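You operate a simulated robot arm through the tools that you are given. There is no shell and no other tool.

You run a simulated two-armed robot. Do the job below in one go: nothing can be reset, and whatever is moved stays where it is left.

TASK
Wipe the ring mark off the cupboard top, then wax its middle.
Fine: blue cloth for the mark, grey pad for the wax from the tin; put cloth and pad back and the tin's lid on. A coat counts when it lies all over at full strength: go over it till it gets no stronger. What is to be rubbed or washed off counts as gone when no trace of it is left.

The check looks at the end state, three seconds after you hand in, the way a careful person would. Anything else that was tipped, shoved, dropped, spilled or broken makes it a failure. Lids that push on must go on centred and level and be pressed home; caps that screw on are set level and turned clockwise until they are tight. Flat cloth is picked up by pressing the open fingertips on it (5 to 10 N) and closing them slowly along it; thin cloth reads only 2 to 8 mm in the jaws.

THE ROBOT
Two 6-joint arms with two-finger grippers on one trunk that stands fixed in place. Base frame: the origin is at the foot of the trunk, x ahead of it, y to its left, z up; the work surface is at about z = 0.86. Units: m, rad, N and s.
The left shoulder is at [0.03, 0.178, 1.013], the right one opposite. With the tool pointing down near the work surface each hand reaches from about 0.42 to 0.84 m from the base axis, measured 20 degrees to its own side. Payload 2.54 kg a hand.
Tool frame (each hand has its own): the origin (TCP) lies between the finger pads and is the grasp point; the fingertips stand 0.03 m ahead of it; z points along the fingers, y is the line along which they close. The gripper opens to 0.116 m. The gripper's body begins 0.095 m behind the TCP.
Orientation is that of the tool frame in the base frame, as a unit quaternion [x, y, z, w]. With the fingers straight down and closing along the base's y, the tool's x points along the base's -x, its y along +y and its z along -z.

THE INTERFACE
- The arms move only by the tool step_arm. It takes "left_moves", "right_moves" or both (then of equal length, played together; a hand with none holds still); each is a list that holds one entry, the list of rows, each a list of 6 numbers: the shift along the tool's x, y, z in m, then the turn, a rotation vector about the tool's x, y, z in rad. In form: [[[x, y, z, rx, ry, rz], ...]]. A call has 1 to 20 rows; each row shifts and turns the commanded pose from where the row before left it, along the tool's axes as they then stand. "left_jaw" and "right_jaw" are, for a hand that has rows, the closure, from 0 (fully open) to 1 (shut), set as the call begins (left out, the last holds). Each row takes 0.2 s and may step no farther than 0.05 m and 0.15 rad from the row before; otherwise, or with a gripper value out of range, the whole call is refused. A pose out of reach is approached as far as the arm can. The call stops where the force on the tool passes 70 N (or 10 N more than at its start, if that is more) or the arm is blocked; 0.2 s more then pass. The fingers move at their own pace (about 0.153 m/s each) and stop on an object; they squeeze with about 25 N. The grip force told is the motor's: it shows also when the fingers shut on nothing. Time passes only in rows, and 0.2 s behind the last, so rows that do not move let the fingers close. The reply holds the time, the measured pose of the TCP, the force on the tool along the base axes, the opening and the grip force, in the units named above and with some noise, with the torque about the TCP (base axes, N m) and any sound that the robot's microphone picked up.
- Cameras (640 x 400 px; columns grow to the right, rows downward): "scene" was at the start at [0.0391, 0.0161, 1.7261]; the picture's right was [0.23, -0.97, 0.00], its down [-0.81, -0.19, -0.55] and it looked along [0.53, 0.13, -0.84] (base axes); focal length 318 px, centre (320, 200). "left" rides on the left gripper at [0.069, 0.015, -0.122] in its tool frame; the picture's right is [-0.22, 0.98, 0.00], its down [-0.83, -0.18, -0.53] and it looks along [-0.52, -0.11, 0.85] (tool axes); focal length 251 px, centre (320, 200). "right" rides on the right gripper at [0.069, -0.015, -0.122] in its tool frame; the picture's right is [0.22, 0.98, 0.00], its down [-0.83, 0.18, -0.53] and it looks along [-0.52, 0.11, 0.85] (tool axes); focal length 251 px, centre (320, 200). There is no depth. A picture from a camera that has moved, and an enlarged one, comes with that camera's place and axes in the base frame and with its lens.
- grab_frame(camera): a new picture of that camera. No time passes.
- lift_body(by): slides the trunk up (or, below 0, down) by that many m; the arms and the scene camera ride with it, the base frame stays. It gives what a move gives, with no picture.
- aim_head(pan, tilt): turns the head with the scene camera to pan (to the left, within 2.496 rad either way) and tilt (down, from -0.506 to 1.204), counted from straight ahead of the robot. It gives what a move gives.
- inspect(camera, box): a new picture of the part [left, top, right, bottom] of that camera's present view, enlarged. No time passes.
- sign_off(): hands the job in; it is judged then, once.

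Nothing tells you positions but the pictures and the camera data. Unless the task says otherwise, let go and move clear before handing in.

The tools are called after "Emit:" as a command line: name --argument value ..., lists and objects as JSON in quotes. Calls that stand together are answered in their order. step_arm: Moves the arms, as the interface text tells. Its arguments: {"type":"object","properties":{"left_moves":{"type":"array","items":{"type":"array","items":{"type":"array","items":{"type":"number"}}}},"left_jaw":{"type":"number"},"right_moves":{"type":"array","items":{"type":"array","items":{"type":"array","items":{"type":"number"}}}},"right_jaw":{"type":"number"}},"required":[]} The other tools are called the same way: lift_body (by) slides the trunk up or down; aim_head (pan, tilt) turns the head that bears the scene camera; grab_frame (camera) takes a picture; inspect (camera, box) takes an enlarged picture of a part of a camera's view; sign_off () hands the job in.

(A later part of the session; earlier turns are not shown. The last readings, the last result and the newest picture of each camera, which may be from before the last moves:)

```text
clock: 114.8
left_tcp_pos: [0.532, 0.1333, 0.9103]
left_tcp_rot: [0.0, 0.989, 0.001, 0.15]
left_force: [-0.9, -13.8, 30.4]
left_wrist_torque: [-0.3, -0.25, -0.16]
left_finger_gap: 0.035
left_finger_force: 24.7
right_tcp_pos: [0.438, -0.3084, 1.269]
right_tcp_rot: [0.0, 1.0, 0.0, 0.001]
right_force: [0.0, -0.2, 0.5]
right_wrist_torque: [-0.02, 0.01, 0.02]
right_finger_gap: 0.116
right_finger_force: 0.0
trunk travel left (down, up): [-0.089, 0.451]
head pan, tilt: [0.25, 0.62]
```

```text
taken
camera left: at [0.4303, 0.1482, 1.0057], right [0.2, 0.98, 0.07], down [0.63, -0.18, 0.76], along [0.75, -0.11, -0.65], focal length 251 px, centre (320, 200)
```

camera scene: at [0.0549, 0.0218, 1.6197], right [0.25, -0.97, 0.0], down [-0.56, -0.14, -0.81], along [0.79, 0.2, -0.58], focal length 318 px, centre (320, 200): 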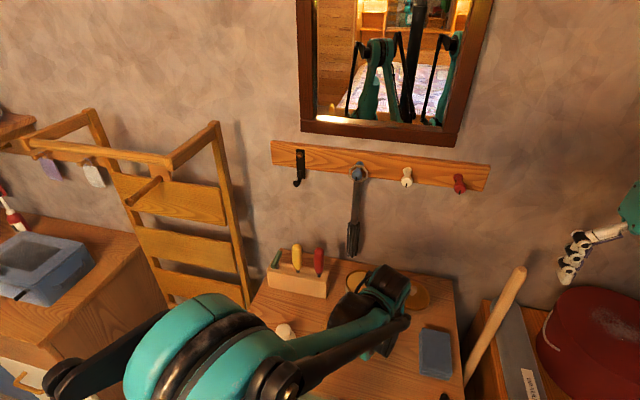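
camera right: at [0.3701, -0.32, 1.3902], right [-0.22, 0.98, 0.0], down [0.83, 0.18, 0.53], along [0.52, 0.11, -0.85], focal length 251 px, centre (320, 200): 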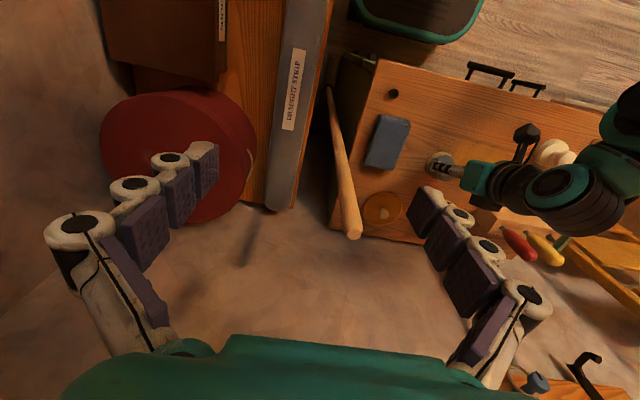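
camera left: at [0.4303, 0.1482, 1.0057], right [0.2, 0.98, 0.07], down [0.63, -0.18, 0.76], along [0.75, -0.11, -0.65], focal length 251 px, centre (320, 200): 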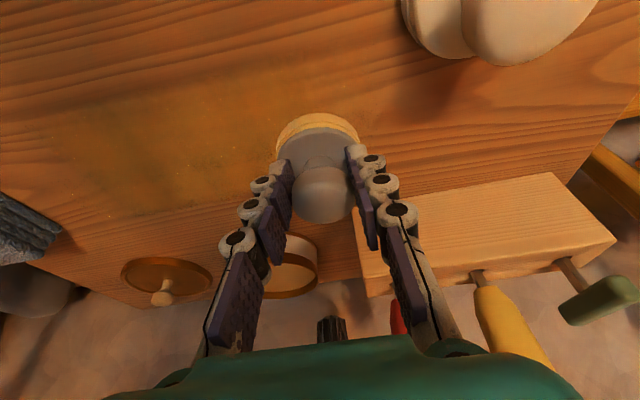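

Emit:
step_arm --left_moves '[[[-0.0002, 0, -0.0009, 0, 0, 0], [-0.0119, 0, 0.0037, 0, 0, 0], [-0.012, 0, 0.0037, 0, 0, 0], [0, -0.0165, -0.0001, 0, 0, 0], [0, -0.0165, -0.0001, 0, 0, 0], [0, -0.0165, -0.0001, 0, 0, 0], [0, -0.0165, -0.0001, 0, 0, 0], [0, -0.0165, -0.0001, 0, 0, 0], [0, -0.0165, -0.0001, 0, 0, 0], [0, -0.0165, -0.0001, 0, 0, 0], [0, -0.0165, -0.0001, 0, 0, 0], [0, -0.0165, -0.0001, 0, 0, 0], [0, -0.0165, -0.0001, 0, 0, 0]]]'

Emit:
step_arm --left_moves '[[[0, 0.0165, 0.0001, 0, 0, 0], [0, 0.0165, 0.0001, 0, 0, 0], [0, 0.0165, 0.0001, 0, 0, 0], [0, 0.0165, 0.0001, 0, 0, 0], [0, 0.0165, 0.0001, 0, 0, 0], [0, 0.0165, 0.0001, 0, 0, 0], [0, 0.0165, 0.0001, 0, 0, 0], [0, 0.0165, 0.0001, 0, 0, 0], [0, 0.0165, 0.0001, 0, 0, 0], [0, 0.0165, 0.0001, 0, 0, 0]]]'

Emit:
grab_frame --camera "left"

```text
clock: 117.6
left_tcp_pos: [0.5582, -0.0293, 0.9126]
left_tcp_rot: [-0.001, 0.988, 0.001, 0.152]
left_force: [-0.7, 0.0, -0.4]
left_wrist_torque: [0.02, -0.02, 0.01]
left_finger_gap: 0.0349
left_finger_force: 25.6
right_tcp_pos: [0.44, -0.3061, 1.2684]
right_tcp_rot: [0.0, 1.0, 0.0, 0.0]
right_force: [0.6, 0.0, 0.3]
right_wrist_torque: [0.05, 0.01, -0.02]
right_finger_gap: 0.1161
right_finger_force: 0.0
trunk travel left (down, up): [-0.089, 0.451]
head pan, tilt: [0.25, 0.62]
```

```text
clock: 119.8
left_tcp_pos: [0.558, 0.136, 0.9115]
left_tcp_rot: [-0.001, 0.989, 0.001, 0.15]
left_force: [0.2, -1.0, 4.5]
left_wrist_torque: [-0.07, 0.04, -0.03]
left_finger_gap: 0.0351
left_finger_force: 25.0
right_tcp_pos: [0.4406, -0.3054, 1.2682]
right_tcp_rot: [0.0, 1.0, 0.001, 0.0]
right_force: [0.5, -1.0, 0.7]
right_wrist_torque: [-0.02, 0.02, -0.01]
right_finger_gap: 0.116
right_finger_force: 0.2
trunk travel left (down, up): [-0.089, 0.451]
head pan, tilt: [0.25, 0.62]
```

```text
taken
camera left: at [0.4568, 0.1506, 1.006], right [0.2, 0.98, 0.07], down [0.63, -0.18, 0.76], along [0.75, -0.11, -0.65], focal length 251 px, centre (320, 200)
```

left: 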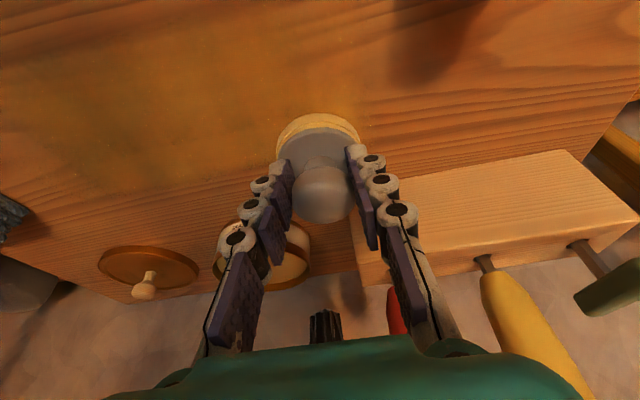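

Emit:
step_arm --left_moves '[[[0.0002, 0, 0.0006, 0, 0, 0], [0, -0.0185, 0, 0, 0, 0], [0, -0.0185, -0.0001, 0, 0, 0], [0, -0.0185, 0, 0, 0, 0], [0, -0.0185, 0, 0, 0, 0], [0, -0.0185, 0, 0, 0, 0], [0, -0.0185, -0.0001, 0, 0, 0], [0, -0.0185, 0, 0, 0, 0], [0, -0.0185, 0, 0, 0, 0], [0, -0.0185, 0, 0, 0, 0]]]'

Emit:
step_arm --left_moves '[[[0.0191, 0, -0.0059, 0, 0, 0], [0, 0.0185, 0, 0, 0, 0], [0, 0.0185, 0.0001, 0, 0, 0], [0, 0.0185, 0, 0, 0, 0], [0, 0.0185, 0, 0, 0, 0], [0, 0.0185, 0, 0, 0, 0], [0, 0.0185, 0.0001, 0, 0, 0], [0, 0.0185, 0, 0, 0, 0], [0, 0.0185, 0, 0, 0, 0], [0, 0.0185, 0, 0, 0, 0]]]'

Emit:
step_arm --left_moves '[[[0.0191, 0, -0.0059, 0, 0, 0], [0, -0.0185, 0, 0, 0, 0], [0, -0.0185, -0.0001, 0, 0, 0], [0, -0.0185, 0, 0, 0, 0], [0, -0.0185, 0, 0, 0, 0], [0, -0.0185, 0, 0, 0, 0], [0, -0.0185, -0.0001, 0, 0, 0], [0, -0.0185, 0, 0, 0, 0], [0, -0.0185, 0, 0, 0, 0], [0, -0.0185, 0, 0, 0, 0]]]'

Emit:
grab_frame --camera "left"

```text
clock: 122.0
left_tcp_pos: [0.5586, -0.0314, 0.9118]
left_tcp_rot: [-0.001, 0.989, 0.001, 0.15]
left_force: [-0.3, 7.5, 16.4]
left_wrist_torque: [0.17, -0.12, 0.11]
left_finger_gap: 0.0352
left_finger_force: 25.0
right_tcp_pos: [0.4384, -0.3049, 1.2692]
right_tcp_rot: [0.0, 1.0, -0.001, 0.001]
right_force: [-0.4, -0.2, 0.5]
right_wrist_torque: [0.0, 0.03, -0.03]
right_finger_gap: 0.1159
right_finger_force: 0.1
trunk travel left (down, up): [-0.089, 0.451]
head pan, tilt: [0.25, 0.62]
```

```text
clock: 124.2
left_tcp_pos: [0.5372, 0.1345, 0.911]
left_tcp_rot: [0.0, 0.989, 0.002, 0.15]
left_force: [-0.7, -6.3, 12.5]
left_wrist_torque: [-0.21, 0.08, 0.01]
left_finger_gap: 0.0352
left_finger_force: 25.1
right_tcp_pos: [0.439, -0.3064, 1.2688]
right_tcp_rot: [0.001, 1.0, -0.001, 0.001]
right_force: [0.4, 0.6, 0.7]
right_wrist_torque: [-0.01, 0.02, -0.01]
right_finger_gap: 0.1158
right_finger_force: 0.1
trunk travel left (down, up): [-0.089, 0.451]
head pan, tilt: [0.25, 0.62]
```

```text
clock: 126.4
left_tcp_pos: [0.5192, -0.0291, 0.9105]
left_tcp_rot: [-0.001, 0.988, 0.001, 0.152]
left_force: [0.1, 13.1, 27.2]
left_wrist_torque: [0.35, -0.06, 0.07]
left_finger_gap: 0.0352
left_finger_force: 24.7
right_tcp_pos: [0.4383, -0.3049, 1.2707]
right_tcp_rot: [-0.001, 1.0, -0.001, 0.001]
right_force: [0.5, 0.2, 0.2]
right_wrist_torque: [0.02, 0.02, 0.03]
right_finger_gap: 0.1162
right_finger_force: 0.0
trunk travel left (down, up): [-0.089, 0.451]
head pan, tilt: [0.25, 0.62]
```

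```text
taken
camera left: at [0.4165, -0.0146, 1.0053], right [0.2, 0.98, 0.07], down [0.63, -0.18, 0.76], along [0.75, -0.11, -0.65], focal length 251 px, centre (320, 200)
```

left: 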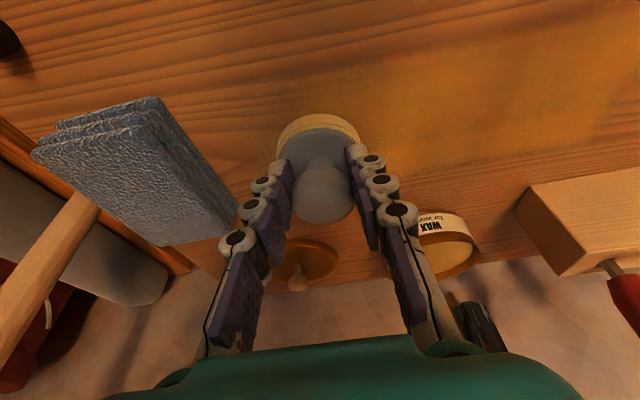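

Emit:
step_arm --left_moves '[[[0.019, 0, -0.0063, 0, 0, 0], [0, 0.0185, 0, 0, 0, 0], [0, 0.0185, 0.0001, 0, 0, 0], [0, 0.0185, 0, 0, 0, 0], [0, 0.0185, 0, 0, 0, 0], [0, 0.0185, 0, 0, 0, 0], [0, 0.0185, 0.0001, 0, 0, 0], [0, 0.0185, 0, 0, 0, 0], [0, 0.0185, 0, 0, 0, 0], [0, 0.0185, 0, 0, 0, 0]]]'

Emit:
step_arm --left_moves '[[[0.0191, 0, -0.0059, 0, 0, 0], [0, -0.0185, 0, 0, 0, 0], [0, -0.0185, -0.0001, 0, 0, 0], [0, -0.0185, 0, 0, 0, 0], [0, -0.0185, 0, 0, 0, 0], [0, -0.0185, 0, 0, 0, 0], [0, -0.0185, -0.0001, 0, 0, 0], [0, -0.0185, 0, 0, 0, 0], [0, -0.0185, 0, 0, 0, 0], [0, -0.0185, 0, 0, 0, 0]]]'

Emit:
step_arm --left_moves '[[[0.019, 0, -0.0061, 0, 0, 0], [0, 0.0185, 0, 0, 0, 0], [0, 0.0185, 0.0001, 0, 0, 0], [0, 0.0185, 0, 0, 0, 0], [0, 0.0185, 0, 0, 0, 0], [0, 0.0185, 0, 0, 0, 0], [0, 0.0185, 0.0001, 0, 0, 0], [0, 0.0185, 0, 0, 0, 0], [0, 0.0185, 0, 0, 0, 0], [0, 0.0185, 0, 0, 0, 0]]]'

Emit:
grab_frame --camera "left"

```text
clock: 128.6
left_tcp_pos: [0.4982, 0.1345, 0.9098]
left_tcp_rot: [0.0, 0.989, 0.002, 0.15]
left_force: [-0.4, -4.3, 9.1]
left_wrist_torque: [-0.19, 0.15, 0.07]
left_finger_gap: 0.035
left_finger_force: 25.3
right_tcp_pos: [0.4385, -0.3052, 1.2686]
right_tcp_rot: [-0.001, 1.0, 0.0, 0.0]
right_force: [-0.3, 0.2, -0.6]
right_wrist_torque: [-0.03, 0.0, -0.01]
right_finger_gap: 0.1162
right_finger_force: 0.0
trunk travel left (down, up): [-0.089, 0.451]
head pan, tilt: [0.25, 0.62]
```

```text
clock: 130.8
left_tcp_pos: [0.4781, -0.0317, 0.9111]
left_tcp_rot: [0.0, 0.989, 0.001, 0.15]
left_force: [0.5, 4.4, 9.0]
left_wrist_torque: [0.02, 0.05, 0.04]
left_finger_gap: 0.0349
left_finger_force: 24.5
right_tcp_pos: [0.4396, -0.306, 1.2682]
right_tcp_rot: [0.0, 1.0, 0.0, 0.0]
right_force: [0.2, 0.5, -0.3]
right_wrist_torque: [0.0, 0.02, 0.02]
right_finger_gap: 0.1158
right_finger_force: 0.0
trunk travel left (down, up): [-0.089, 0.451]
head pan, tilt: [0.25, 0.62]
```

```text
clock: 133.0
left_tcp_pos: [0.4588, 0.1352, 0.9109]
left_tcp_rot: [0.0, 0.989, 0.001, 0.151]
left_force: [0.1, -7.2, 15.4]
left_wrist_torque: [-0.29, 0.19, 0.04]
left_finger_gap: 0.0351
left_finger_force: 24.9
right_tcp_pos: [0.4402, -0.3042, 1.2682]
right_tcp_rot: [-0.001, 1.0, 0.0, 0.001]
right_force: [0.8, 0.4, 0.2]
right_wrist_torque: [0.01, 0.02, 0.03]
right_finger_gap: 0.116
right_finger_force: 0.2
trunk travel left (down, up): [-0.089, 0.451]
head pan, tilt: [0.25, 0.62]
```

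```text
taken
camera left: at [0.3562, 0.1501, 1.0056], right [0.2, 0.98, 0.07], down [0.63, -0.18, 0.76], along [0.75, -0.11, -0.65], focal length 251 px, centre (320, 200)
```

left: 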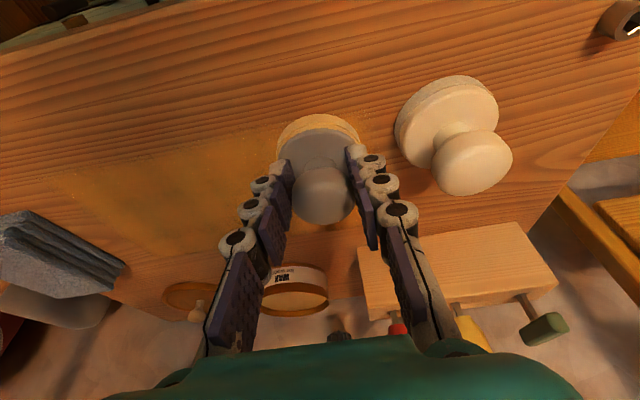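

Emit:
inspect --camera "left" --box '[0, 40, 400, 290]'

Emit:
inspect --camera "right" --box '[360, 60, 600, 230]'

Emit:
grab_frame --camera "scene"

```text
1.60 times, centred on (200, 165) of left
camera zoom: at [0.3562, 0.1501, 1.0056], right [0.2, 0.98, 0.07], down [0.63, -0.18, 0.76], along [0.75, -0.11, -0.65], focal length 402 px, centre (512, 256)
```

zoom: 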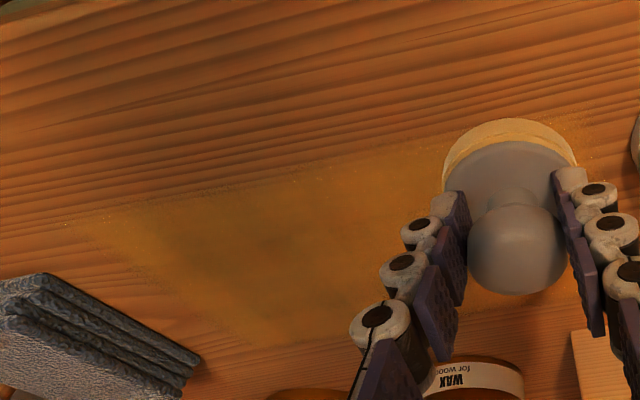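

```text
2.35 times, centred on (480, 145) of right
camera zoom: at [0.3697, -0.3211, 1.3902], right [-0.21, 0.98, 0.0], down [0.83, 0.18, 0.53], along [0.52, 0.12, -0.84], focal length 592 px, centre (-56, 329)
```

zoom: 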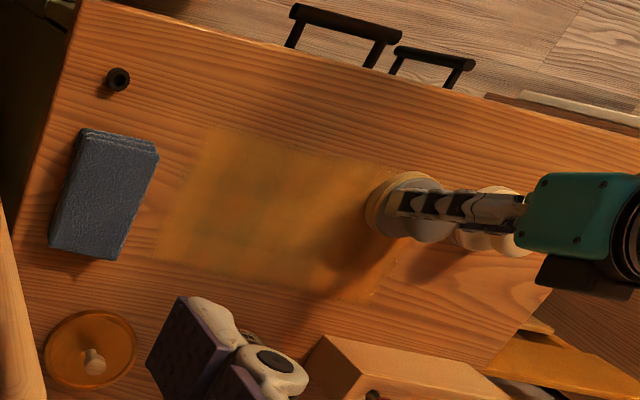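

```text
taken
camera scene: at [0.0545, 0.0205, 1.6199], right [0.25, -0.97, 0.0], down [-0.56, -0.14, -0.81], along [0.79, 0.2, -0.58], focal length 318 px, centre (320, 200)
```

scene: 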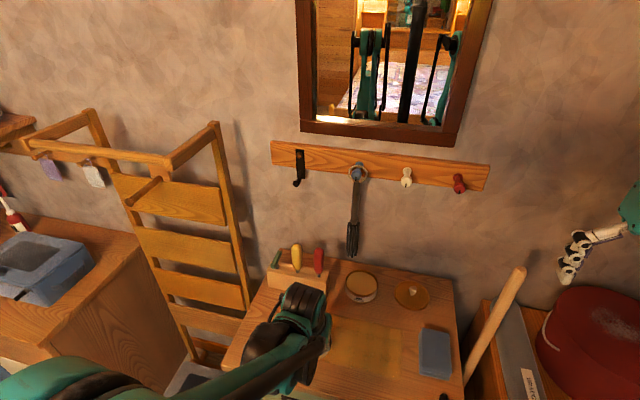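

The coat shows up as an amber rectangle, so there is a definite patch to fill. I lift the pad, go back above the tin, and study the coat for weak spots.

Emit:
step_arm --left_moves '[[[-0.003, -0.01, -0.0095, 0, 0, 0], [-0.0118, -0.02, -0.0382, 0, 0, 0], [-0.0059, -0.04, -0.0191, 0, 0, 0], [-0.0391, -0.01, 0.0122, 0, 0, 0], [-0.0391, 0, 0.0122, 0, 0, 0], [-0.0391, 0, 0.0122, 0, 0, 0], [-0.0391, 0, 0.0122, 0, 0, 0], [-0.0391, 0, 0.0122, 0, 0, 0], [0, 0, 0, 0, 0, 0]]]'

Emit:
inspect --camera "right" --box '[380, 70, 580, 210]'

Emit:
inspect --camera "scene" --box '[220, 240, 480, 400]'

Emit:
grab_frame --camera "left"

```text
clock: 135.0
left_tcp_pos: [0.6628, 0.0565, 0.98]
left_tcp_rot: [-0.001, 0.989, 0.002, 0.15]
left_force: [0.3, -0.4, 0.0]
left_wrist_torque: [0.01, -0.01, 0.02]
left_finger_gap: 0.0356
left_finger_force: 25.0
right_tcp_pos: [0.4395, -0.3055, 1.2695]
right_tcp_rot: [0.0, 1.0, 0.0, 0.001]
right_force: [0.0, 1.0, 0.1]
right_wrist_torque: [-0.01, -0.03, 0.03]
right_finger_gap: 0.1163
right_finger_force: 0.1
trunk travel left (down, up): [-0.089, 0.451]
head pan, tilt: [0.25, 0.62]
```

```text
2.86 times, centred on (480, 140) of right
camera zoom: at [0.3698, -0.3201, 1.3903], right [-0.22, 0.98, 0.0], down [0.83, 0.18, 0.53], along [0.52, 0.11, -0.85], focal length 718 px, centre (-137, 371)
```

zoom: 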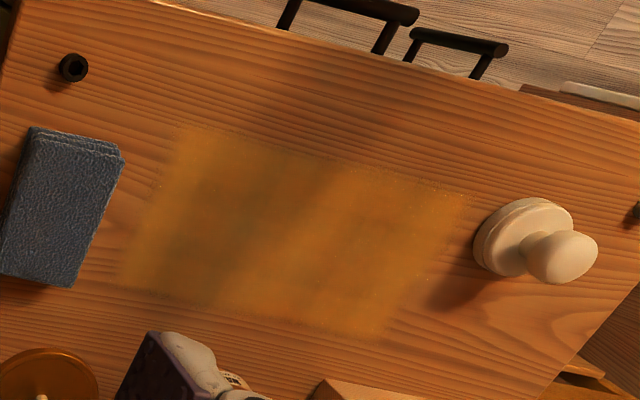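

```text
2.46 times, centred on (350, 320) of scene
camera zoom: at [0.0546, 0.0217, 1.6198], right [0.25, -0.97, 0.0], down [-0.56, -0.14, -0.81], along [0.79, 0.2, -0.58], focal length 784 px, centre (246, -95)
```

zoom: 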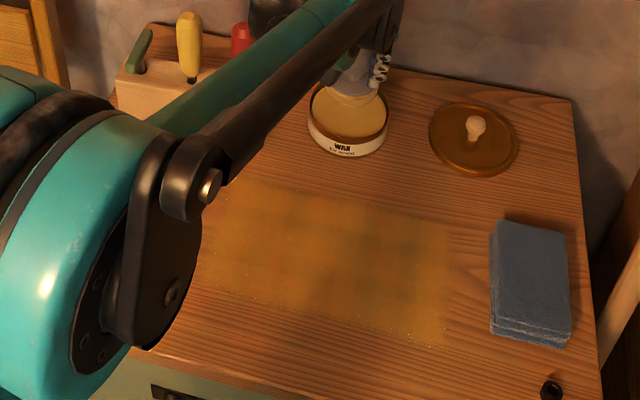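

```text
taken
camera left: at [0.5612, 0.071, 1.075], right [0.2, 0.98, 0.07], down [0.63, -0.18, 0.76], along [0.75, -0.11, -0.65], focal length 251 px, centre (320, 200)
```

left: 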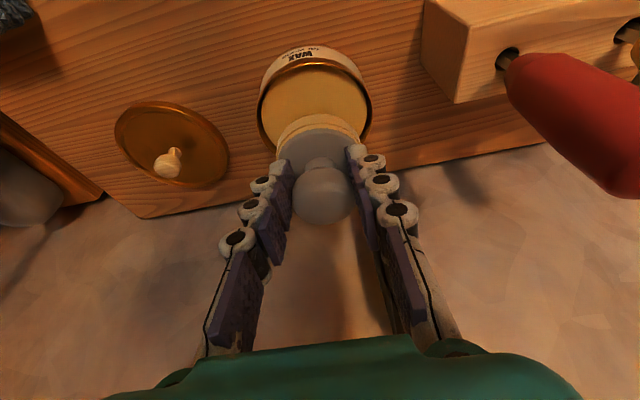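

The coat fills a sharp-edged patch of about x 0.444–0.571 and y −0.07 to 0.17, still somewhat uneven. I re-dip the pad and then go over everything again, reaching a bit past the edges.

Emit:
step_arm --left_moves '[[[0.002, 0, 0.0123, 0, 0, 0], [0.002, 0, 0.0123, 0, 0, 0], [0.0015, 0, 0.0085, 0, 0, 0], [0, 0, 0, 0, 0, 0]]]'

Emit:
step_arm --left_moves '[[[0.0006, 0, 0.0019, 0, 0, 0], [0.0003, 0, 0.001, 0, 0, 0], [0, 0, 0, 0, 0, 0]]]'

```text
clock: 136.0
left_tcp_pos: [0.6681, 0.0556, 0.9462]
left_tcp_rot: [0.0, 0.988, 0.001, 0.152]
left_force: [-0.4, 0.1, 0.3]
left_wrist_torque: [-0.02, 0.02, 0.02]
left_finger_gap: 0.035
left_finger_force: 25.2
right_tcp_pos: [0.4392, -0.3069, 1.2683]
right_tcp_rot: [-0.001, 1.0, -0.001, 0.0]
right_force: [0.1, 0.1, 0.2]
right_wrist_torque: [0.0, -0.02, 0.01]
right_finger_gap: 0.116
right_finger_force: 0.0
trunk travel left (down, up): [-0.089, 0.451]
head pan, tilt: [0.25, 0.62]
```

```text
clock: 136.8
left_tcp_pos: [0.668, 0.0555, 0.9442]
left_tcp_rot: [0.0, 0.989, 0.0, 0.15]
left_force: [-0.7, -0.7, 0.5]
left_wrist_torque: [-0.03, 0.0, 0.02]
left_finger_gap: 0.0351
left_finger_force: 24.9
right_tcp_pos: [0.4411, -0.3055, 1.2684]
right_tcp_rot: [0.0, 1.0, 0.0, 0.0]
right_force: [0.1, -0.2, 0.7]
right_wrist_torque: [-0.04, -0.01, 0.04]
right_finger_gap: 0.1158
right_finger_force: 0.1
trunk travel left (down, up): [-0.089, 0.451]
head pan, tilt: [0.25, 0.62]
```

Emit:
step_arm --left_moves '[[[0.0006, 0, 0.0019, 0, 0, 0], [0, 0, 0, 0, 0, 0]]]'

Emit:
step_arm --left_moves '[[[0.0003, 0, 0.001, 0, 0, 0], [0, 0, 0, 0, 0, 0]]]'

```text
clock: 137.4
left_tcp_pos: [0.6682, 0.0564, 0.9424]
left_tcp_rot: [0.0, 0.989, 0.002, 0.15]
left_force: [0.4, -0.3, -0.2]
left_wrist_torque: [-0.04, 0.04, 0.0]
left_finger_gap: 0.035
left_finger_force: 24.6
right_tcp_pos: [0.4406, -0.3052, 1.2672]
right_tcp_rot: [0.0, 1.0, 0.0, 0.0]
right_force: [-0.9, -0.5, -0.3]
right_wrist_torque: [0.03, 0.01, 0.0]
right_finger_gap: 0.1163
right_finger_force: 0.0
trunk travel left (down, up): [-0.089, 0.451]
head pan, tilt: [0.25, 0.62]
```

```text
clock: 138.0
left_tcp_pos: [0.6673, 0.056, 0.9407]
left_tcp_rot: [0.0, 0.989, 0.001, 0.151]
left_force: [1.6, 0.7, 9.6]
left_wrist_torque: [-0.04, 0.04, 0.01]
left_finger_gap: 0.0351
left_finger_force: 24.7
right_tcp_pos: [0.4399, -0.306, 1.2691]
right_tcp_rot: [0.0, 1.0, 0.0, 0.0]
right_force: [-0.6, -0.4, 0.4]
right_wrist_torque: [0.01, -0.01, -0.01]
right_finger_gap: 0.1159
right_finger_force: 0.0
trunk travel left (down, up): [-0.089, 0.451]
head pan, tilt: [0.25, 0.62]
```

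Emit:
step_arm --left_moves '[[[0, 0, 0, 0, 0, 0], [-0.0133, 0, -0.043, 0, 0, 0], [0.0376, 0, -0.0116, 0, 0, 0], [0.0376, 0, -0.0116, 0, 0, 0], [0.0376, 0, -0.0116, 0, 0, 0], [0, 0.0445, 0, 0, 0, 0], [0, 0.0445, 0, 0, 0, 0], [0.0107, 0, 0.0346, 0, 0, 0], [0.009, 0, 0.0289, 0, 0, 0], [0.0009, 0, 0.0029, 0, 0, 0], [0, 0, 0, 0, 0, 0]]]'

Emit:
grab_frame --camera "left"

```text
clock: 140.4
left_tcp_pos: [0.549, 0.1447, 0.915]
left_tcp_rot: [-0.001, 0.989, 0.001, 0.151]
left_force: [0.0, -0.4, -1.2]
left_wrist_torque: [0.01, -0.04, 0.0]
left_finger_gap: 0.0351
left_finger_force: 25.0
right_tcp_pos: [0.4402, -0.3055, 1.2689]
right_tcp_rot: [0.0, 1.0, 0.0, 0.0]
right_force: [0.0, -0.7, -0.2]
right_wrist_torque: [-0.02, 0.0, 0.0]
right_finger_gap: 0.1161
right_finger_force: 0.1
trunk travel left (down, up): [-0.089, 0.451]
head pan, tilt: [0.25, 0.62]
```

```text
taken
camera left: at [0.4483, 0.1603, 1.0109], right [0.2, 0.98, 0.07], down [0.63, -0.18, 0.75], along [0.75, -0.11, -0.65], focal length 251 px, centre (320, 200)
```

left: 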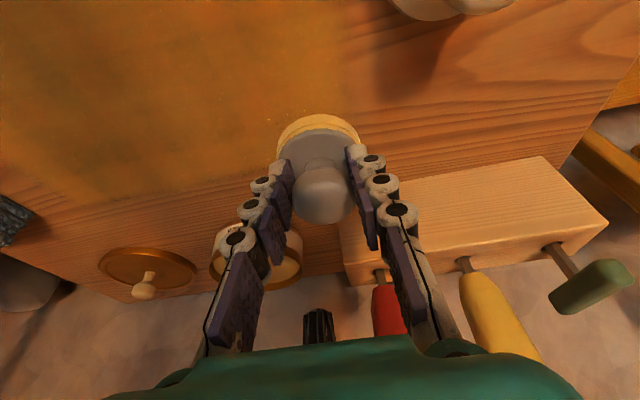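

Emit:
step_arm --left_moves '[[[0.0006, 0, 0.0019, 0, 0, 0], [0.0003, 0, 0.001, 0, 0, 0], [0, 0, 0, 0, 0, 0]]]'

Emit:
step_arm --left_moves '[[[0.0002, 0, 0.0007, 0, 0, 0], [0, 0, 0, 0, 0, 0]]]'

```text
clock: 141.2
left_tcp_pos: [0.5503, 0.1449, 0.9133]
left_tcp_rot: [-0.002, 0.989, 0.001, 0.15]
left_force: [0.3, 0.0, -1.2]
left_wrist_torque: [0.01, 0.02, -0.01]
left_finger_gap: 0.035
left_finger_force: 25.0
right_tcp_pos: [0.4398, -0.3055, 1.2688]
right_tcp_rot: [-0.001, 1.0, 0.0, 0.0]
right_force: [0.5, -0.5, -0.5]
right_wrist_torque: [0.01, 0.01, 0.01]
right_finger_gap: 0.1159
right_finger_force: 0.1
trunk travel left (down, up): [-0.089, 0.451]
head pan, tilt: [0.25, 0.62]
```

```text
clock: 141.8
left_tcp_pos: [0.5495, 0.1446, 0.913]
left_tcp_rot: [0.0, 0.989, 0.0, 0.151]
left_force: [0.1, 0.0, 0.0]
left_wrist_torque: [0.01, 0.01, 0.0]
left_finger_gap: 0.0351
left_finger_force: 25.1
right_tcp_pos: [0.44, -0.3056, 1.269]
right_tcp_rot: [0.0, 1.0, 0.001, 0.001]
right_force: [-0.4, 1.0, -0.3]
right_wrist_torque: [0.01, -0.02, -0.05]
right_finger_gap: 0.1162
right_finger_force: 0.0
trunk travel left (down, up): [-0.089, 0.451]
head pan, tilt: [0.25, 0.62]
```

Emit:
step_arm --left_moves '[[[0.0004, 0, 0.0014, 0, 0, 0], [0, 0, 0, 0, 0, 0]]]'

Emit:
step_arm --left_moves '[[[0.0002, 0, 0.0008, 0, 0, 0], [0, 0, 0, 0, 0, 0]]]'

Emit:
step_arm --left_moves '[[[0.0002, 0, 0.0006, 0, 0, 0], [0, 0, 0, 0, 0, 0]]]'

```text
clock: 142.4
left_tcp_pos: [0.5511, 0.1453, 0.9095]
left_tcp_rot: [-0.001, 0.989, 0.001, 0.151]
left_force: [2.4, 1.8, 7.7]
left_wrist_torque: [-0.03, 0.05, -0.01]
left_finger_gap: 0.0351
left_finger_force: 25.1
right_tcp_pos: [0.4401, -0.3059, 1.2688]
right_tcp_rot: [0.0, 1.0, 0.0, 0.0]
right_force: [-0.1, 0.3, -0.5]
right_wrist_torque: [-0.01, 0.01, 0.02]
right_finger_gap: 0.1162
right_finger_force: 0.0
trunk travel left (down, up): [-0.089, 0.451]
head pan, tilt: [0.25, 0.62]
```

```text
clock: 143.0
left_tcp_pos: [0.5502, 0.1452, 0.9111]
left_tcp_rot: [-0.002, 0.988, 0.001, 0.152]
left_force: [4.9, 1.8, 19.3]
left_wrist_torque: [0.02, 0.02, -0.06]
left_finger_gap: 0.0352
left_finger_force: 24.9
right_tcp_pos: [0.4387, -0.3058, 1.2697]
right_tcp_rot: [0.0, 1.0, -0.001, 0.001]
right_force: [1.0, 0.5, 0.8]
right_wrist_torque: [0.04, -0.02, 0.0]
right_finger_gap: 0.1158
right_finger_force: 0.0
trunk travel left (down, up): [-0.089, 0.451]
head pan, tilt: [0.25, 0.62]
```

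```text
clock: 143.6
left_tcp_pos: [0.5488, 0.1442, 0.91]
left_tcp_rot: [-0.001, 0.988, 0.001, 0.151]
left_force: [7.1, 2.8, 30.9]
left_wrist_torque: [0.0, -0.07, -0.02]
left_finger_gap: 0.035
left_finger_force: 24.8
right_tcp_pos: [0.4392, -0.3048, 1.269]
right_tcp_rot: [0.0, 1.0, 0.0, 0.001]
right_force: [1.4, -0.3, 0.4]
right_wrist_torque: [0.01, 0.01, -0.04]
right_finger_gap: 0.1158
right_finger_force: 0.0
trunk travel left (down, up): [-0.089, 0.451]
head pan, tilt: [0.25, 0.62]
```

Emit:
step_arm --left_moves '[[[-0.0002, 0, -0.0006, 0, 0, 0], [0, -0.0186, 0, 0, 0, 0], [0, -0.0186, 0, 0, 0, 0], [0, -0.0186, -0.0001, 0, 0, 0], [0, -0.0186, 0, 0, 0, 0], [0, -0.0186, 0, 0, 0, 0], [0, -0.0186, -0.0001, 0, 0, 0], [0, -0.0186, 0, 0, 0, 0], [0, -0.0186, 0, 0, 0, 0], [0, -0.0186, -0.0001, 0, 0, 0], [0, -0.0186, 0, 0, 0, 0], [0, -0.0186, 0, 0, 0, 0]]]'

Emit:
step_arm --left_moves '[[[0.0191, 0, -0.0059, 0, 0, 0], [0, 0.0186, 0, 0, 0, 0], [0, 0.0186, 0, 0, 0, 0], [0, 0.0186, 0.0001, 0, 0, 0], [0, 0.0186, 0, 0, 0, 0], [0, 0.0186, 0, 0, 0, 0], [0, 0.0186, 0.0001, 0, 0, 0], [0, 0.0186, 0, 0, 0, 0], [0, 0.0186, 0, 0, 0, 0], [0, 0.0186, 0.0001, 0, 0, 0], [0, 0.0186, 0, 0, 0, 0], [0, 0.0186, 0, 0, 0, 0]]]'

Emit:
step_arm --left_moves '[[[0.0191, 0, -0.0059, 0, 0, 0], [0, -0.0186, 0, 0, 0, 0], [0, -0.0186, 0, 0, 0, 0], [0, -0.0186, -0.0001, 0, 0, 0], [0, -0.0186, 0, 0, 0, 0], [0, -0.0186, 0, 0, 0, 0], [0, -0.0186, -0.0001, 0, 0, 0], [0, -0.0186, 0, 0, 0, 0], [0, -0.0186, 0, 0, 0, 0], [0, -0.0186, -0.0001, 0, 0, 0], [0, -0.0186, 0, 0, 0, 0], [0, -0.0186, 0, 0, 0, 0]]]'

Emit:
grab_frame --camera "left"

```text
clock: 146.2
left_tcp_pos: [0.5494, -0.0597, 0.9103]
left_tcp_rot: [-0.001, 0.989, 0.001, 0.151]
left_force: [0.3, 6.1, 15.1]
left_wrist_torque: [0.12, 0.06, -0.02]
left_finger_gap: 0.035
left_finger_force: 25.4
right_tcp_pos: [0.4389, -0.3044, 1.2689]
right_tcp_rot: [-0.001, 1.0, 0.0, 0.001]
right_force: [0.4, -0.5, 0.3]
right_wrist_torque: [0.0, 0.0, 0.02]
right_finger_gap: 0.1157
right_finger_force: 0.2
trunk travel left (down, up): [-0.089, 0.451]
head pan, tilt: [0.25, 0.62]
```

```text
clock: 148.8
left_tcp_pos: [0.5297, 0.1428, 0.9112]
left_tcp_rot: [0.0, 0.988, 0.002, 0.151]
left_force: [0.4, -8.1, 20.4]
left_wrist_torque: [-0.32, 0.1, -0.03]
left_finger_gap: 0.0352
left_finger_force: 25.4
right_tcp_pos: [0.4395, -0.3069, 1.2689]
right_tcp_rot: [0.0, 1.0, 0.0, 0.001]
right_force: [0.2, -0.2, -0.1]
right_wrist_torque: [-0.03, -0.01, -0.02]
right_finger_gap: 0.116
right_finger_force: 0.1
trunk travel left (down, up): [-0.089, 0.451]
head pan, tilt: [0.25, 0.62]
```

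```text
clock: 151.4
left_tcp_pos: [0.5104, -0.06, 0.9099]
left_tcp_rot: [-0.001, 0.988, 0.001, 0.151]
left_force: [0.8, 6.6, 16.5]
left_wrist_torque: [0.14, 0.05, -0.02]
left_finger_gap: 0.0352
left_finger_force: 25.3
right_tcp_pos: [0.4384, -0.305, 1.2691]
right_tcp_rot: [0.001, 1.0, 0.0, 0.001]
right_force: [-1.1, 0.4, 0.7]
right_wrist_torque: [-0.02, 0.01, 0.0]
right_finger_gap: 0.1162
right_finger_force: 0.1
trunk travel left (down, up): [-0.089, 0.451]
head pan, tilt: [0.25, 0.62]
```

```text
taken
camera left: at [0.408, -0.0451, 1.0054], right [0.2, 0.98, 0.07], down [0.63, -0.18, 0.76], along [0.75, -0.11, -0.65], focal length 251 px, centre (320, 200)
```

left: 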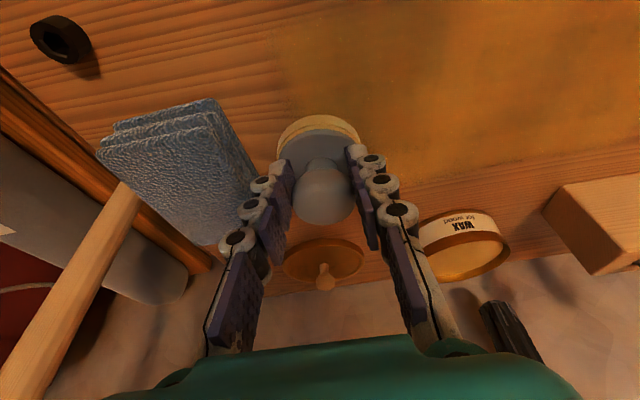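

Emit:
inspect --camera "left" --box '[200, 20, 420, 160]'

Emit:
inspect --camera "right" --box '[380, 70, 580, 210]'

```text
2.86 times, centred on (310, 90) of left
camera zoom: at [0.408, -0.0451, 1.0054], right [0.2, 0.98, 0.07], down [0.63, -0.18, 0.76], along [0.75, -0.11, -0.65], focal length 718 px, centre (349, 514)
```

zoom: 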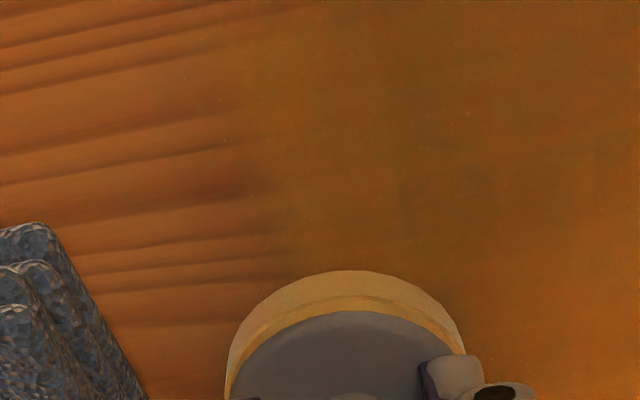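

```text
2.86 times, centred on (480, 140) of right
camera zoom: at [0.3697, -0.3193, 1.3906], right [-0.22, 0.98, 0.0], down [0.83, 0.18, 0.53], along [0.52, 0.11, -0.85], focal length 718 px, centre (-137, 371)
```

zoom: 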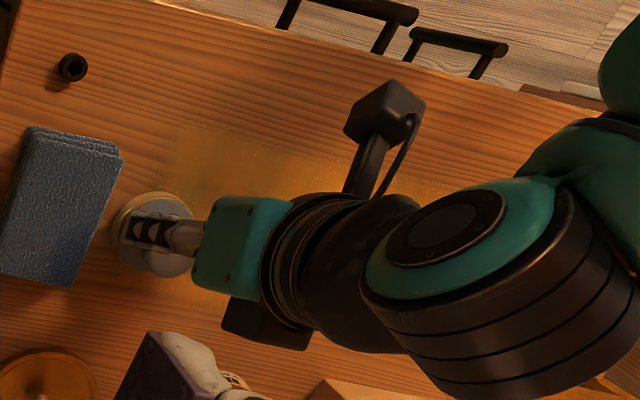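

Emit:
step_arm --left_moves '[[[0.0191, 0, -0.0059, 0, 0, 0], [0, 0.0186, 0, 0, 0, 0], [0, 0.0186, 0, 0, 0, 0], [0, 0.0186, 0.0001, 0, 0, 0], [0, 0.0186, 0, 0, 0, 0], [0, 0.0186, 0, 0, 0, 0], [0, 0.0186, 0.0001, 0, 0, 0], [0, 0.0186, 0, 0, 0, 0], [0, 0.0186, 0, 0, 0, 0], [0, 0.0186, 0.0001, 0, 0, 0], [0, 0.0186, 0, 0, 0, 0], [0, 0.0136, 0, 0, 0, 0]]]'

Emit:
step_arm --left_moves '[[[0.0191, 0, -0.0059, 0, 0, 0], [0, -0.0181, 0, 0, 0, 0], [0, -0.0181, 0, 0, 0, 0], [0, -0.0181, -0.0001, 0, 0, 0], [0, -0.0181, 0, 0, 0, 0], [0, -0.0181, 0, 0, 0, 0], [0, -0.0181, -0.0001, 0, 0, 0], [0, -0.0181, 0, 0, 0, 0], [0, -0.0181, 0, 0, 0, 0], [0, -0.0181, -0.0001, 0, 0, 0], [0, -0.0181, 0, 0, 0, 0], [0, -0.0181, 0, 0, 0, 0]]]'

Emit:
step_arm --left_moves '[[[0.0191, 0, -0.0059, 0, 0, 0], [0, 0.0181, 0, 0, 0, 0], [0, 0.0181, 0, 0, 0, 0], [0, 0.0181, 0.0001, 0, 0, 0], [0, 0.0181, 0, 0, 0, 0], [0, 0.0181, 0, 0, 0, 0], [0, 0.0181, 0.0001, 0, 0, 0], [0, 0.0181, 0, 0, 0, 0], [0, 0.0181, 0, 0, 0, 0], [0, 0.0181, 0.0001, 0, 0, 0], [0, 0.0181, 0, 0, 0, 0], [0, 0.0151, 0, 0, 0, 0]]]'

Emit:
grab_frame --camera "left"

```text
clock: 154.0
left_tcp_pos: [0.4889, 0.1369, 0.9107]
left_tcp_rot: [0.0, 0.988, 0.001, 0.152]
left_force: [0.9, -8.2, 16.6]
left_wrist_torque: [-0.3, 0.04, 0.03]
left_finger_gap: 0.0351
left_finger_force: 24.7
right_tcp_pos: [0.4383, -0.3067, 1.2689]
right_tcp_rot: [0.0, 1.0, 0.001, 0.0]
right_force: [-0.4, 0.1, -0.2]
right_wrist_torque: [-0.01, 0.0, -0.01]
right_finger_gap: 0.1159
right_finger_force: 0.0
trunk travel left (down, up): [-0.089, 0.451]
head pan, tilt: [0.25, 0.62]
```

```text
clock: 156.6
left_tcp_pos: [0.468, -0.0592, 0.9105]
left_tcp_rot: [-0.001, 0.989, 0.001, 0.15]
left_force: [1.3, 12.1, 27.5]
left_wrist_torque: [0.29, -0.11, 0.04]
left_finger_gap: 0.035
left_finger_force: 25.2
right_tcp_pos: [0.4386, -0.3043, 1.2696]
right_tcp_rot: [0.0, 1.0, -0.001, 0.001]
right_force: [0.2, 0.7, -0.2]
right_wrist_torque: [-0.01, 0.03, 0.02]
right_finger_gap: 0.116
right_finger_force: 0.0
trunk travel left (down, up): [-0.089, 0.451]
head pan, tilt: [0.25, 0.62]
```

```text
clock: 159.2
left_tcp_pos: [0.4489, 0.1357, 0.9098]
left_tcp_rot: [-0.001, 0.988, 0.001, 0.151]
left_force: [-0.5, -12.2, 22.5]
left_wrist_torque: [-0.42, 0.07, -0.01]
left_finger_gap: 0.0352
left_finger_force: 24.4
right_tcp_pos: [0.4388, -0.3076, 1.2686]
right_tcp_rot: [-0.001, 1.0, 0.001, 0.001]
right_force: [0.4, -0.2, 0.0]
right_wrist_torque: [0.01, 0.03, 0.01]
right_finger_gap: 0.1159
right_finger_force: 0.1
trunk travel left (down, up): [-0.089, 0.451]
head pan, tilt: [0.25, 0.62]
```

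```text
taken
camera left: at [0.3475, 0.1503, 1.0053], right [0.2, 0.98, 0.07], down [0.63, -0.18, 0.76], along [0.75, -0.11, -0.65], focal length 251 px, centre (320, 200)
```

left: 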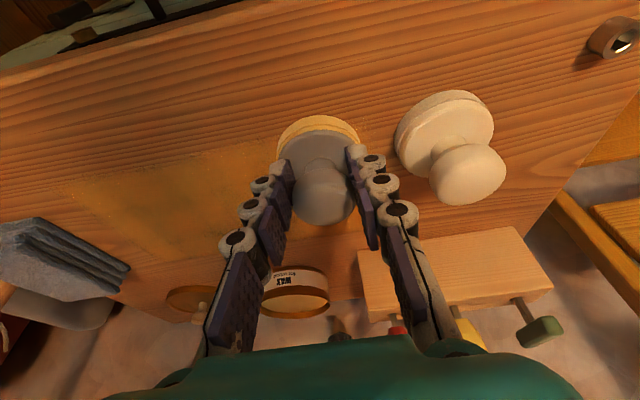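

Again I lift and move back over the tin for an unobstructed look at the coat.

Emit:
step_arm --left_moves '[[[-0.003, -0.01, -0.0095, 0, 0, 0], [-0.0118, -0.02, -0.0382, 0, 0, 0], [-0.0059, -0.04, -0.0191, 0, 0, 0], [-0.0391, -0.01, 0.0122, 0, 0, 0], [-0.0391, 0, 0.0122, 0, 0, 0], [-0.0391, 0, 0.0122, 0, 0, 0], [-0.0391, 0, 0.0122, 0, 0, 0], [-0.0391, 0, 0.0122, 0, 0, 0], [-0.0145, 0, 0.0045, 0, 0, 0], [0, 0, 0, 0, 0, 0]]]'

Emit:
inspect --camera "right" --box '[380, 70, 580, 210]'

Emit:
inspect --camera "scene" --box '[250, 280, 450, 400]'

```text
clock: 161.4
left_tcp_pos: [0.6699, 0.0567, 0.9785]
left_tcp_rot: [-0.001, 0.989, 0.001, 0.151]
left_force: [-0.4, 0.5, -0.6]
left_wrist_torque: [0.02, 0.03, 0.02]
left_finger_gap: 0.035
left_finger_force: 25.1
right_tcp_pos: [0.4396, -0.3061, 1.2684]
right_tcp_rot: [0.001, 1.0, 0.001, 0.0]
right_force: [0.5, -0.1, 0.3]
right_wrist_torque: [0.01, 0.01, 0.0]
right_finger_gap: 0.116
right_finger_force: 0.0
trunk travel left (down, up): [-0.089, 0.451]
head pan, tilt: [0.25, 0.62]
```

```text
2.86 times, centred on (480, 140) of right
camera zoom: at [0.3709, -0.3201, 1.39], right [-0.22, 0.98, 0.0], down [0.83, 0.18, 0.53], along [0.52, 0.11, -0.85], focal length 718 px, centre (-137, 371)
```

zoom: 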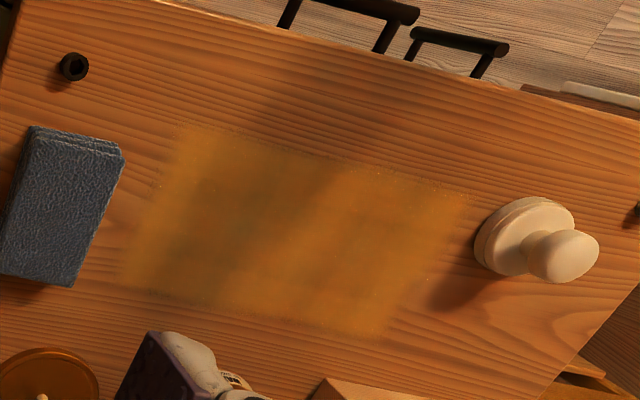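

```text
3.20 times, centred on (350, 340) of scene
camera zoom: at [0.0559, 0.0216, 1.6197], right [0.25, -0.97, 0.0], down [-0.56, -0.14, -0.81], along [0.79, 0.2, -0.58], focal length 1019 px, centre (224, -248)
```

zoom: 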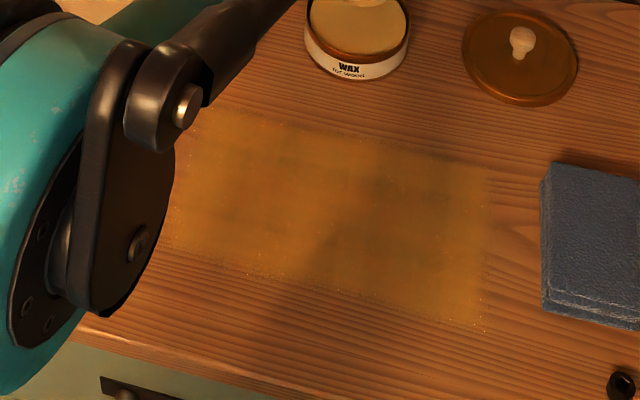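

The coat is now much more even and its edges have not grown, so the patch limits are as estimated. I will re-dip and go over it once more, extending slightly past all edges, then compare.

Emit:
step_arm --left_moves '[[[0.0044, 0, 0.0118, 0, 0, 0], [0.0044, 0, 0.0118, 0, 0, 0], [0.0038, 0, 0.0105, 0, 0, 0], [0, 0, 0, 0, 0, 0]]]'

Emit:
step_arm --left_moves '[[[0.0006, 0, 0.0019, 0, 0, 0], [0, 0, 0, 0, 0, 0]]]'

```text
clock: 162.4
left_tcp_pos: [0.6685, 0.0561, 0.942]
left_tcp_rot: [-0.001, 0.989, 0.001, 0.15]
left_force: [0.1, 0.2, -0.5]
left_wrist_torque: [-0.02, -0.01, -0.02]
left_finger_gap: 0.0351
left_finger_force: 25.2
right_tcp_pos: [0.4411, -0.305, 1.2682]
right_tcp_rot: [-0.001, 1.0, 0.0, 0.0]
right_force: [-0.5, 0.4, -0.2]
right_wrist_torque: [-0.02, -0.01, -0.02]
right_finger_gap: 0.1158
right_finger_force: 0.1
trunk travel left (down, up): [-0.089, 0.451]
head pan, tilt: [0.25, 0.62]
```

```text
clock: 163.0
left_tcp_pos: [0.6681, 0.0571, 0.9408]
left_tcp_rot: [-0.001, 0.989, 0.001, 0.151]
left_force: [0.3, -0.4, 1.3]
left_wrist_torque: [-0.01, 0.01, 0.02]
left_finger_gap: 0.0354
left_finger_force: 25.0
right_tcp_pos: [0.4389, -0.3047, 1.2685]
right_tcp_rot: [0.001, 1.0, 0.0, 0.001]
right_force: [0.0, 0.3, -0.3]
right_wrist_torque: [0.0, 0.0, -0.02]
right_finger_gap: 0.1163
right_finger_force: 0.0
trunk travel left (down, up): [-0.089, 0.451]
head pan, tilt: [0.25, 0.62]
```

Emit:
step_arm --left_moves '[[[0.0003, 0, 0.001, 0, 0, 0], [0, 0, 0, 0, 0, 0]]]'

Emit:
step_arm --left_moves '[[[0, 0, 0, 0, 0, 0], [-0.0133, 0, -0.043, 0, 0, 0], [0.036, 0, -0.0111, 0, 0, 0], [0.036, 0, -0.0111, 0, 0, 0], [0.036, 0, -0.0111, 0, 0, 0], [0, 0.0435, 0, 0, 0, 0], [0, 0.0435, 0, 0, 0, 0], [0.0107, 0, 0.0346, 0, 0, 0], [0.009, 0, 0.0289, 0, 0, 0], [0.0015, 0, 0.0048, 0, 0, 0], [0, 0, 0, 0, 0, 0]]]'

```text
clock: 163.6
left_tcp_pos: [0.6679, 0.0564, 0.9399]
left_tcp_rot: [-0.001, 0.989, 0.001, 0.151]
left_force: [3.9, 1.0, 13.3]
left_wrist_torque: [-0.02, -0.03, 0.0]
left_finger_gap: 0.0352
left_finger_force: 25.0
right_tcp_pos: [0.4399, -0.3052, 1.2681]
right_tcp_rot: [0.0, 1.0, 0.0, 0.0]
right_force: [-0.1, -0.6, 0.3]
right_wrist_torque: [0.0, -0.01, -0.02]
right_finger_gap: 0.1159
right_finger_force: 0.0
trunk travel left (down, up): [-0.089, 0.451]
head pan, tilt: [0.25, 0.62]
```

```text
clock: 166.0
left_tcp_pos: [0.5561, 0.1432, 0.9129]
left_tcp_rot: [0.0, 0.989, 0.001, 0.151]
left_force: [-0.9, 1.7, -0.1]
left_wrist_torque: [0.0, -0.02, 0.01]
left_finger_gap: 0.0349
left_finger_force: 24.0
right_tcp_pos: [0.4399, -0.3046, 1.2681]
right_tcp_rot: [0.0, 1.0, 0.0, 0.0]
right_force: [0.2, 0.5, 0.0]
right_wrist_torque: [-0.04, 0.0, 0.0]
right_finger_gap: 0.1162
right_finger_force: 0.1
trunk travel left (down, up): [-0.089, 0.451]
head pan, tilt: [0.25, 0.62]
```

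Emit:
step_arm --left_moves '[[[0.0004, 0, 0.0014, 0, 0, 0], [0.0002, 0, 0.0008, 0, 0, 0], [0, 0, 0, 0, 0, 0]]]'

Emit:
step_arm --left_moves '[[[0.0002, 0, 0.0006, 0, 0, 0], [0, 0, 0, 0, 0, 0]]]'

```text
clock: 166.8
left_tcp_pos: [0.5551, 0.1438, 0.9106]
left_tcp_rot: [-0.001, 0.989, 0.001, 0.151]
left_force: [-0.7, -0.1, 0.3]
left_wrist_torque: [-0.01, -0.02, -0.03]
left_finger_gap: 0.0352
left_finger_force: 24.6
right_tcp_pos: [0.4386, -0.3054, 1.2689]
right_tcp_rot: [-0.001, 1.0, -0.001, 0.0]
right_force: [-0.9, 0.5, 0.4]
right_wrist_torque: [-0.01, 0.04, 0.0]
right_finger_gap: 0.1161
right_finger_force: 0.0
trunk travel left (down, up): [-0.089, 0.451]
head pan, tilt: [0.25, 0.62]
```

```text
clock: 167.4
left_tcp_pos: [0.5557, 0.1432, 0.91]
left_tcp_rot: [-0.001, 0.988, 0.002, 0.152]
left_force: [2.1, 0.3, 8.1]
left_wrist_torque: [-0.06, 0.04, 0.02]
left_finger_gap: 0.035
left_finger_force: 25.1
right_tcp_pos: [0.4391, -0.3043, 1.2691]
right_tcp_rot: [-0.001, 1.0, 0.0, 0.0]
right_force: [0.6, 0.8, 0.7]
right_wrist_torque: [0.02, -0.01, 0.0]
right_finger_gap: 0.1161
right_finger_force: 0.1
trunk travel left (down, up): [-0.089, 0.451]
head pan, tilt: [0.25, 0.62]
```

Emit:
step_arm --left_moves '[[[0.0002, 0, 0.0007, 0, 0, 0], [0, -0.0186, 0, 0, 0, 0], [0, -0.0186, 0, 0, 0, 0], [0, -0.0186, -0.0001, 0, 0, 0], [0, -0.0186, 0, 0, 0, 0], [0, -0.0186, 0, 0, 0, 0], [0, -0.0186, -0.0001, 0, 0, 0], [0, -0.0186, 0, 0, 0, 0], [0, -0.0186, 0, 0, 0, 0], [0, -0.0186, -0.0001, 0, 0, 0], [0, -0.0186, 0, 0, 0, 0], [0, -0.0186, 0, 0, 0, 0]]]'

Emit:
step_arm --left_moves '[[[0.0143, 0, -0.0045, 0, 0, 0], [0, 0.0186, 0, 0, 0, 0], [0, 0.0186, 0, 0, 0, 0], [0, 0.0186, 0.0001, 0, 0, 0], [0, 0.0186, 0, 0, 0, 0], [0, 0.0186, 0, 0, 0, 0], [0, 0.0186, 0.0001, 0, 0, 0], [0, 0.0186, 0, 0, 0, 0], [0, 0.0186, 0, 0, 0, 0], [0, 0.0186, 0.0001, 0, 0, 0], [0, 0.0186, 0, 0, 0, 0], [0, 0.0186, 0, 0, 0, 0]]]'

Emit:
step_arm --left_moves '[[[0.0191, 0, -0.0059, 0, 0, 0], [0, -0.0186, 0, 0, 0, 0], [0, -0.0186, 0, 0, 0, 0], [0, -0.0186, -0.0001, 0, 0, 0], [0, -0.0186, 0, 0, 0, 0], [0, -0.0186, 0, 0, 0, 0], [0, -0.0186, -0.0001, 0, 0, 0], [0, -0.0186, 0, 0, 0, 0], [0, -0.0186, 0, 0, 0, 0], [0, -0.0186, -0.0001, 0, 0, 0], [0, -0.0186, 0, 0, 0, 0], [0, -0.0186, 0, 0, 0, 0]]]'

Emit:
step_arm --left_moves '[[[0.0191, 0, -0.0059, 0, 0, 0], [0, 0.0186, 0, 0, 0, 0], [0, 0.0186, 0, 0, 0, 0], [0, 0.0186, 0.0001, 0, 0, 0], [0, 0.0186, 0, 0, 0, 0], [0, 0.0186, 0, 0, 0, 0], [0, 0.0186, 0.0001, 0, 0, 0], [0, 0.0186, 0, 0, 0, 0], [0, 0.0186, 0, 0, 0, 0], [0, 0.0186, 0.0001, 0, 0, 0], [0, 0.0186, 0, 0, 0, 0], [0, 0.0186, 0, 0, 0, 0]]]'

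```text
clock: 170.0
left_tcp_pos: [0.5547, -0.0617, 0.9105]
left_tcp_rot: [-0.001, 0.989, 0.002, 0.15]
left_force: [0.5, 5.7, 15.3]
left_wrist_torque: [0.06, -0.03, 0.05]
left_finger_gap: 0.0353
left_finger_force: 25.1
right_tcp_pos: [0.4384, -0.3058, 1.2688]
right_tcp_rot: [0.0, 1.0, 0.001, 0.002]
right_force: [0.6, -0.4, 0.2]
right_wrist_torque: [0.01, 0.0, 0.04]
right_finger_gap: 0.1157
right_finger_force: 0.0
trunk travel left (down, up): [-0.089, 0.451]
head pan, tilt: [0.25, 0.62]
```

```text
clock: 172.6
left_tcp_pos: [0.5385, 0.1425, 0.9102]
left_tcp_rot: [-0.001, 0.989, 0.002, 0.151]
left_force: [0.0, -7.0, 16.8]
left_wrist_torque: [-0.26, 0.03, 0.0]
left_finger_gap: 0.0352
left_finger_force: 25.1
right_tcp_pos: [0.4386, -0.3063, 1.2674]
right_tcp_rot: [0.0, 1.0, 0.0, 0.001]
right_force: [0.9, -0.2, -0.6]
right_wrist_torque: [0.0, 0.05, 0.03]
right_finger_gap: 0.116
right_finger_force: 0.0
trunk travel left (down, up): [-0.089, 0.451]
head pan, tilt: [0.25, 0.62]
```

```text
clock: 175.2
left_tcp_pos: [0.5194, -0.0601, 0.9103]
left_tcp_rot: [-0.001, 0.989, 0.001, 0.151]
left_force: [0.5, 8.8, 19.7]
left_wrist_torque: [0.2, -0.08, 0.06]
left_finger_gap: 0.0353
left_finger_force: 25.2
right_tcp_pos: [0.4379, -0.3036, 1.2698]
right_tcp_rot: [0.0, 1.0, -0.002, 0.001]
right_force: [0.0, -0.7, 0.2]
right_wrist_torque: [-0.01, 0.02, -0.01]
right_finger_gap: 0.1157
right_finger_force: 0.2
trunk travel left (down, up): [-0.089, 0.451]
head pan, tilt: [0.25, 0.62]
```

```text
clock: 177.8
left_tcp_pos: [0.4993, 0.1419, 0.91]
left_tcp_rot: [0.0, 0.989, 0.002, 0.151]
left_force: [-0.3, -8.7, 22.0]
left_wrist_torque: [-0.35, 0.07, 0.01]
left_finger_gap: 0.0352
left_finger_force: 24.6
right_tcp_pos: [0.439, -0.3062, 1.269]
right_tcp_rot: [0.0, 1.0, 0.0, 0.001]
right_force: [-0.6, -0.5, 0.0]
right_wrist_torque: [-0.02, 0.01, -0.01]
right_finger_gap: 0.116
right_finger_force: 0.1
trunk travel left (down, up): [-0.089, 0.451]
head pan, tilt: [0.25, 0.62]
```

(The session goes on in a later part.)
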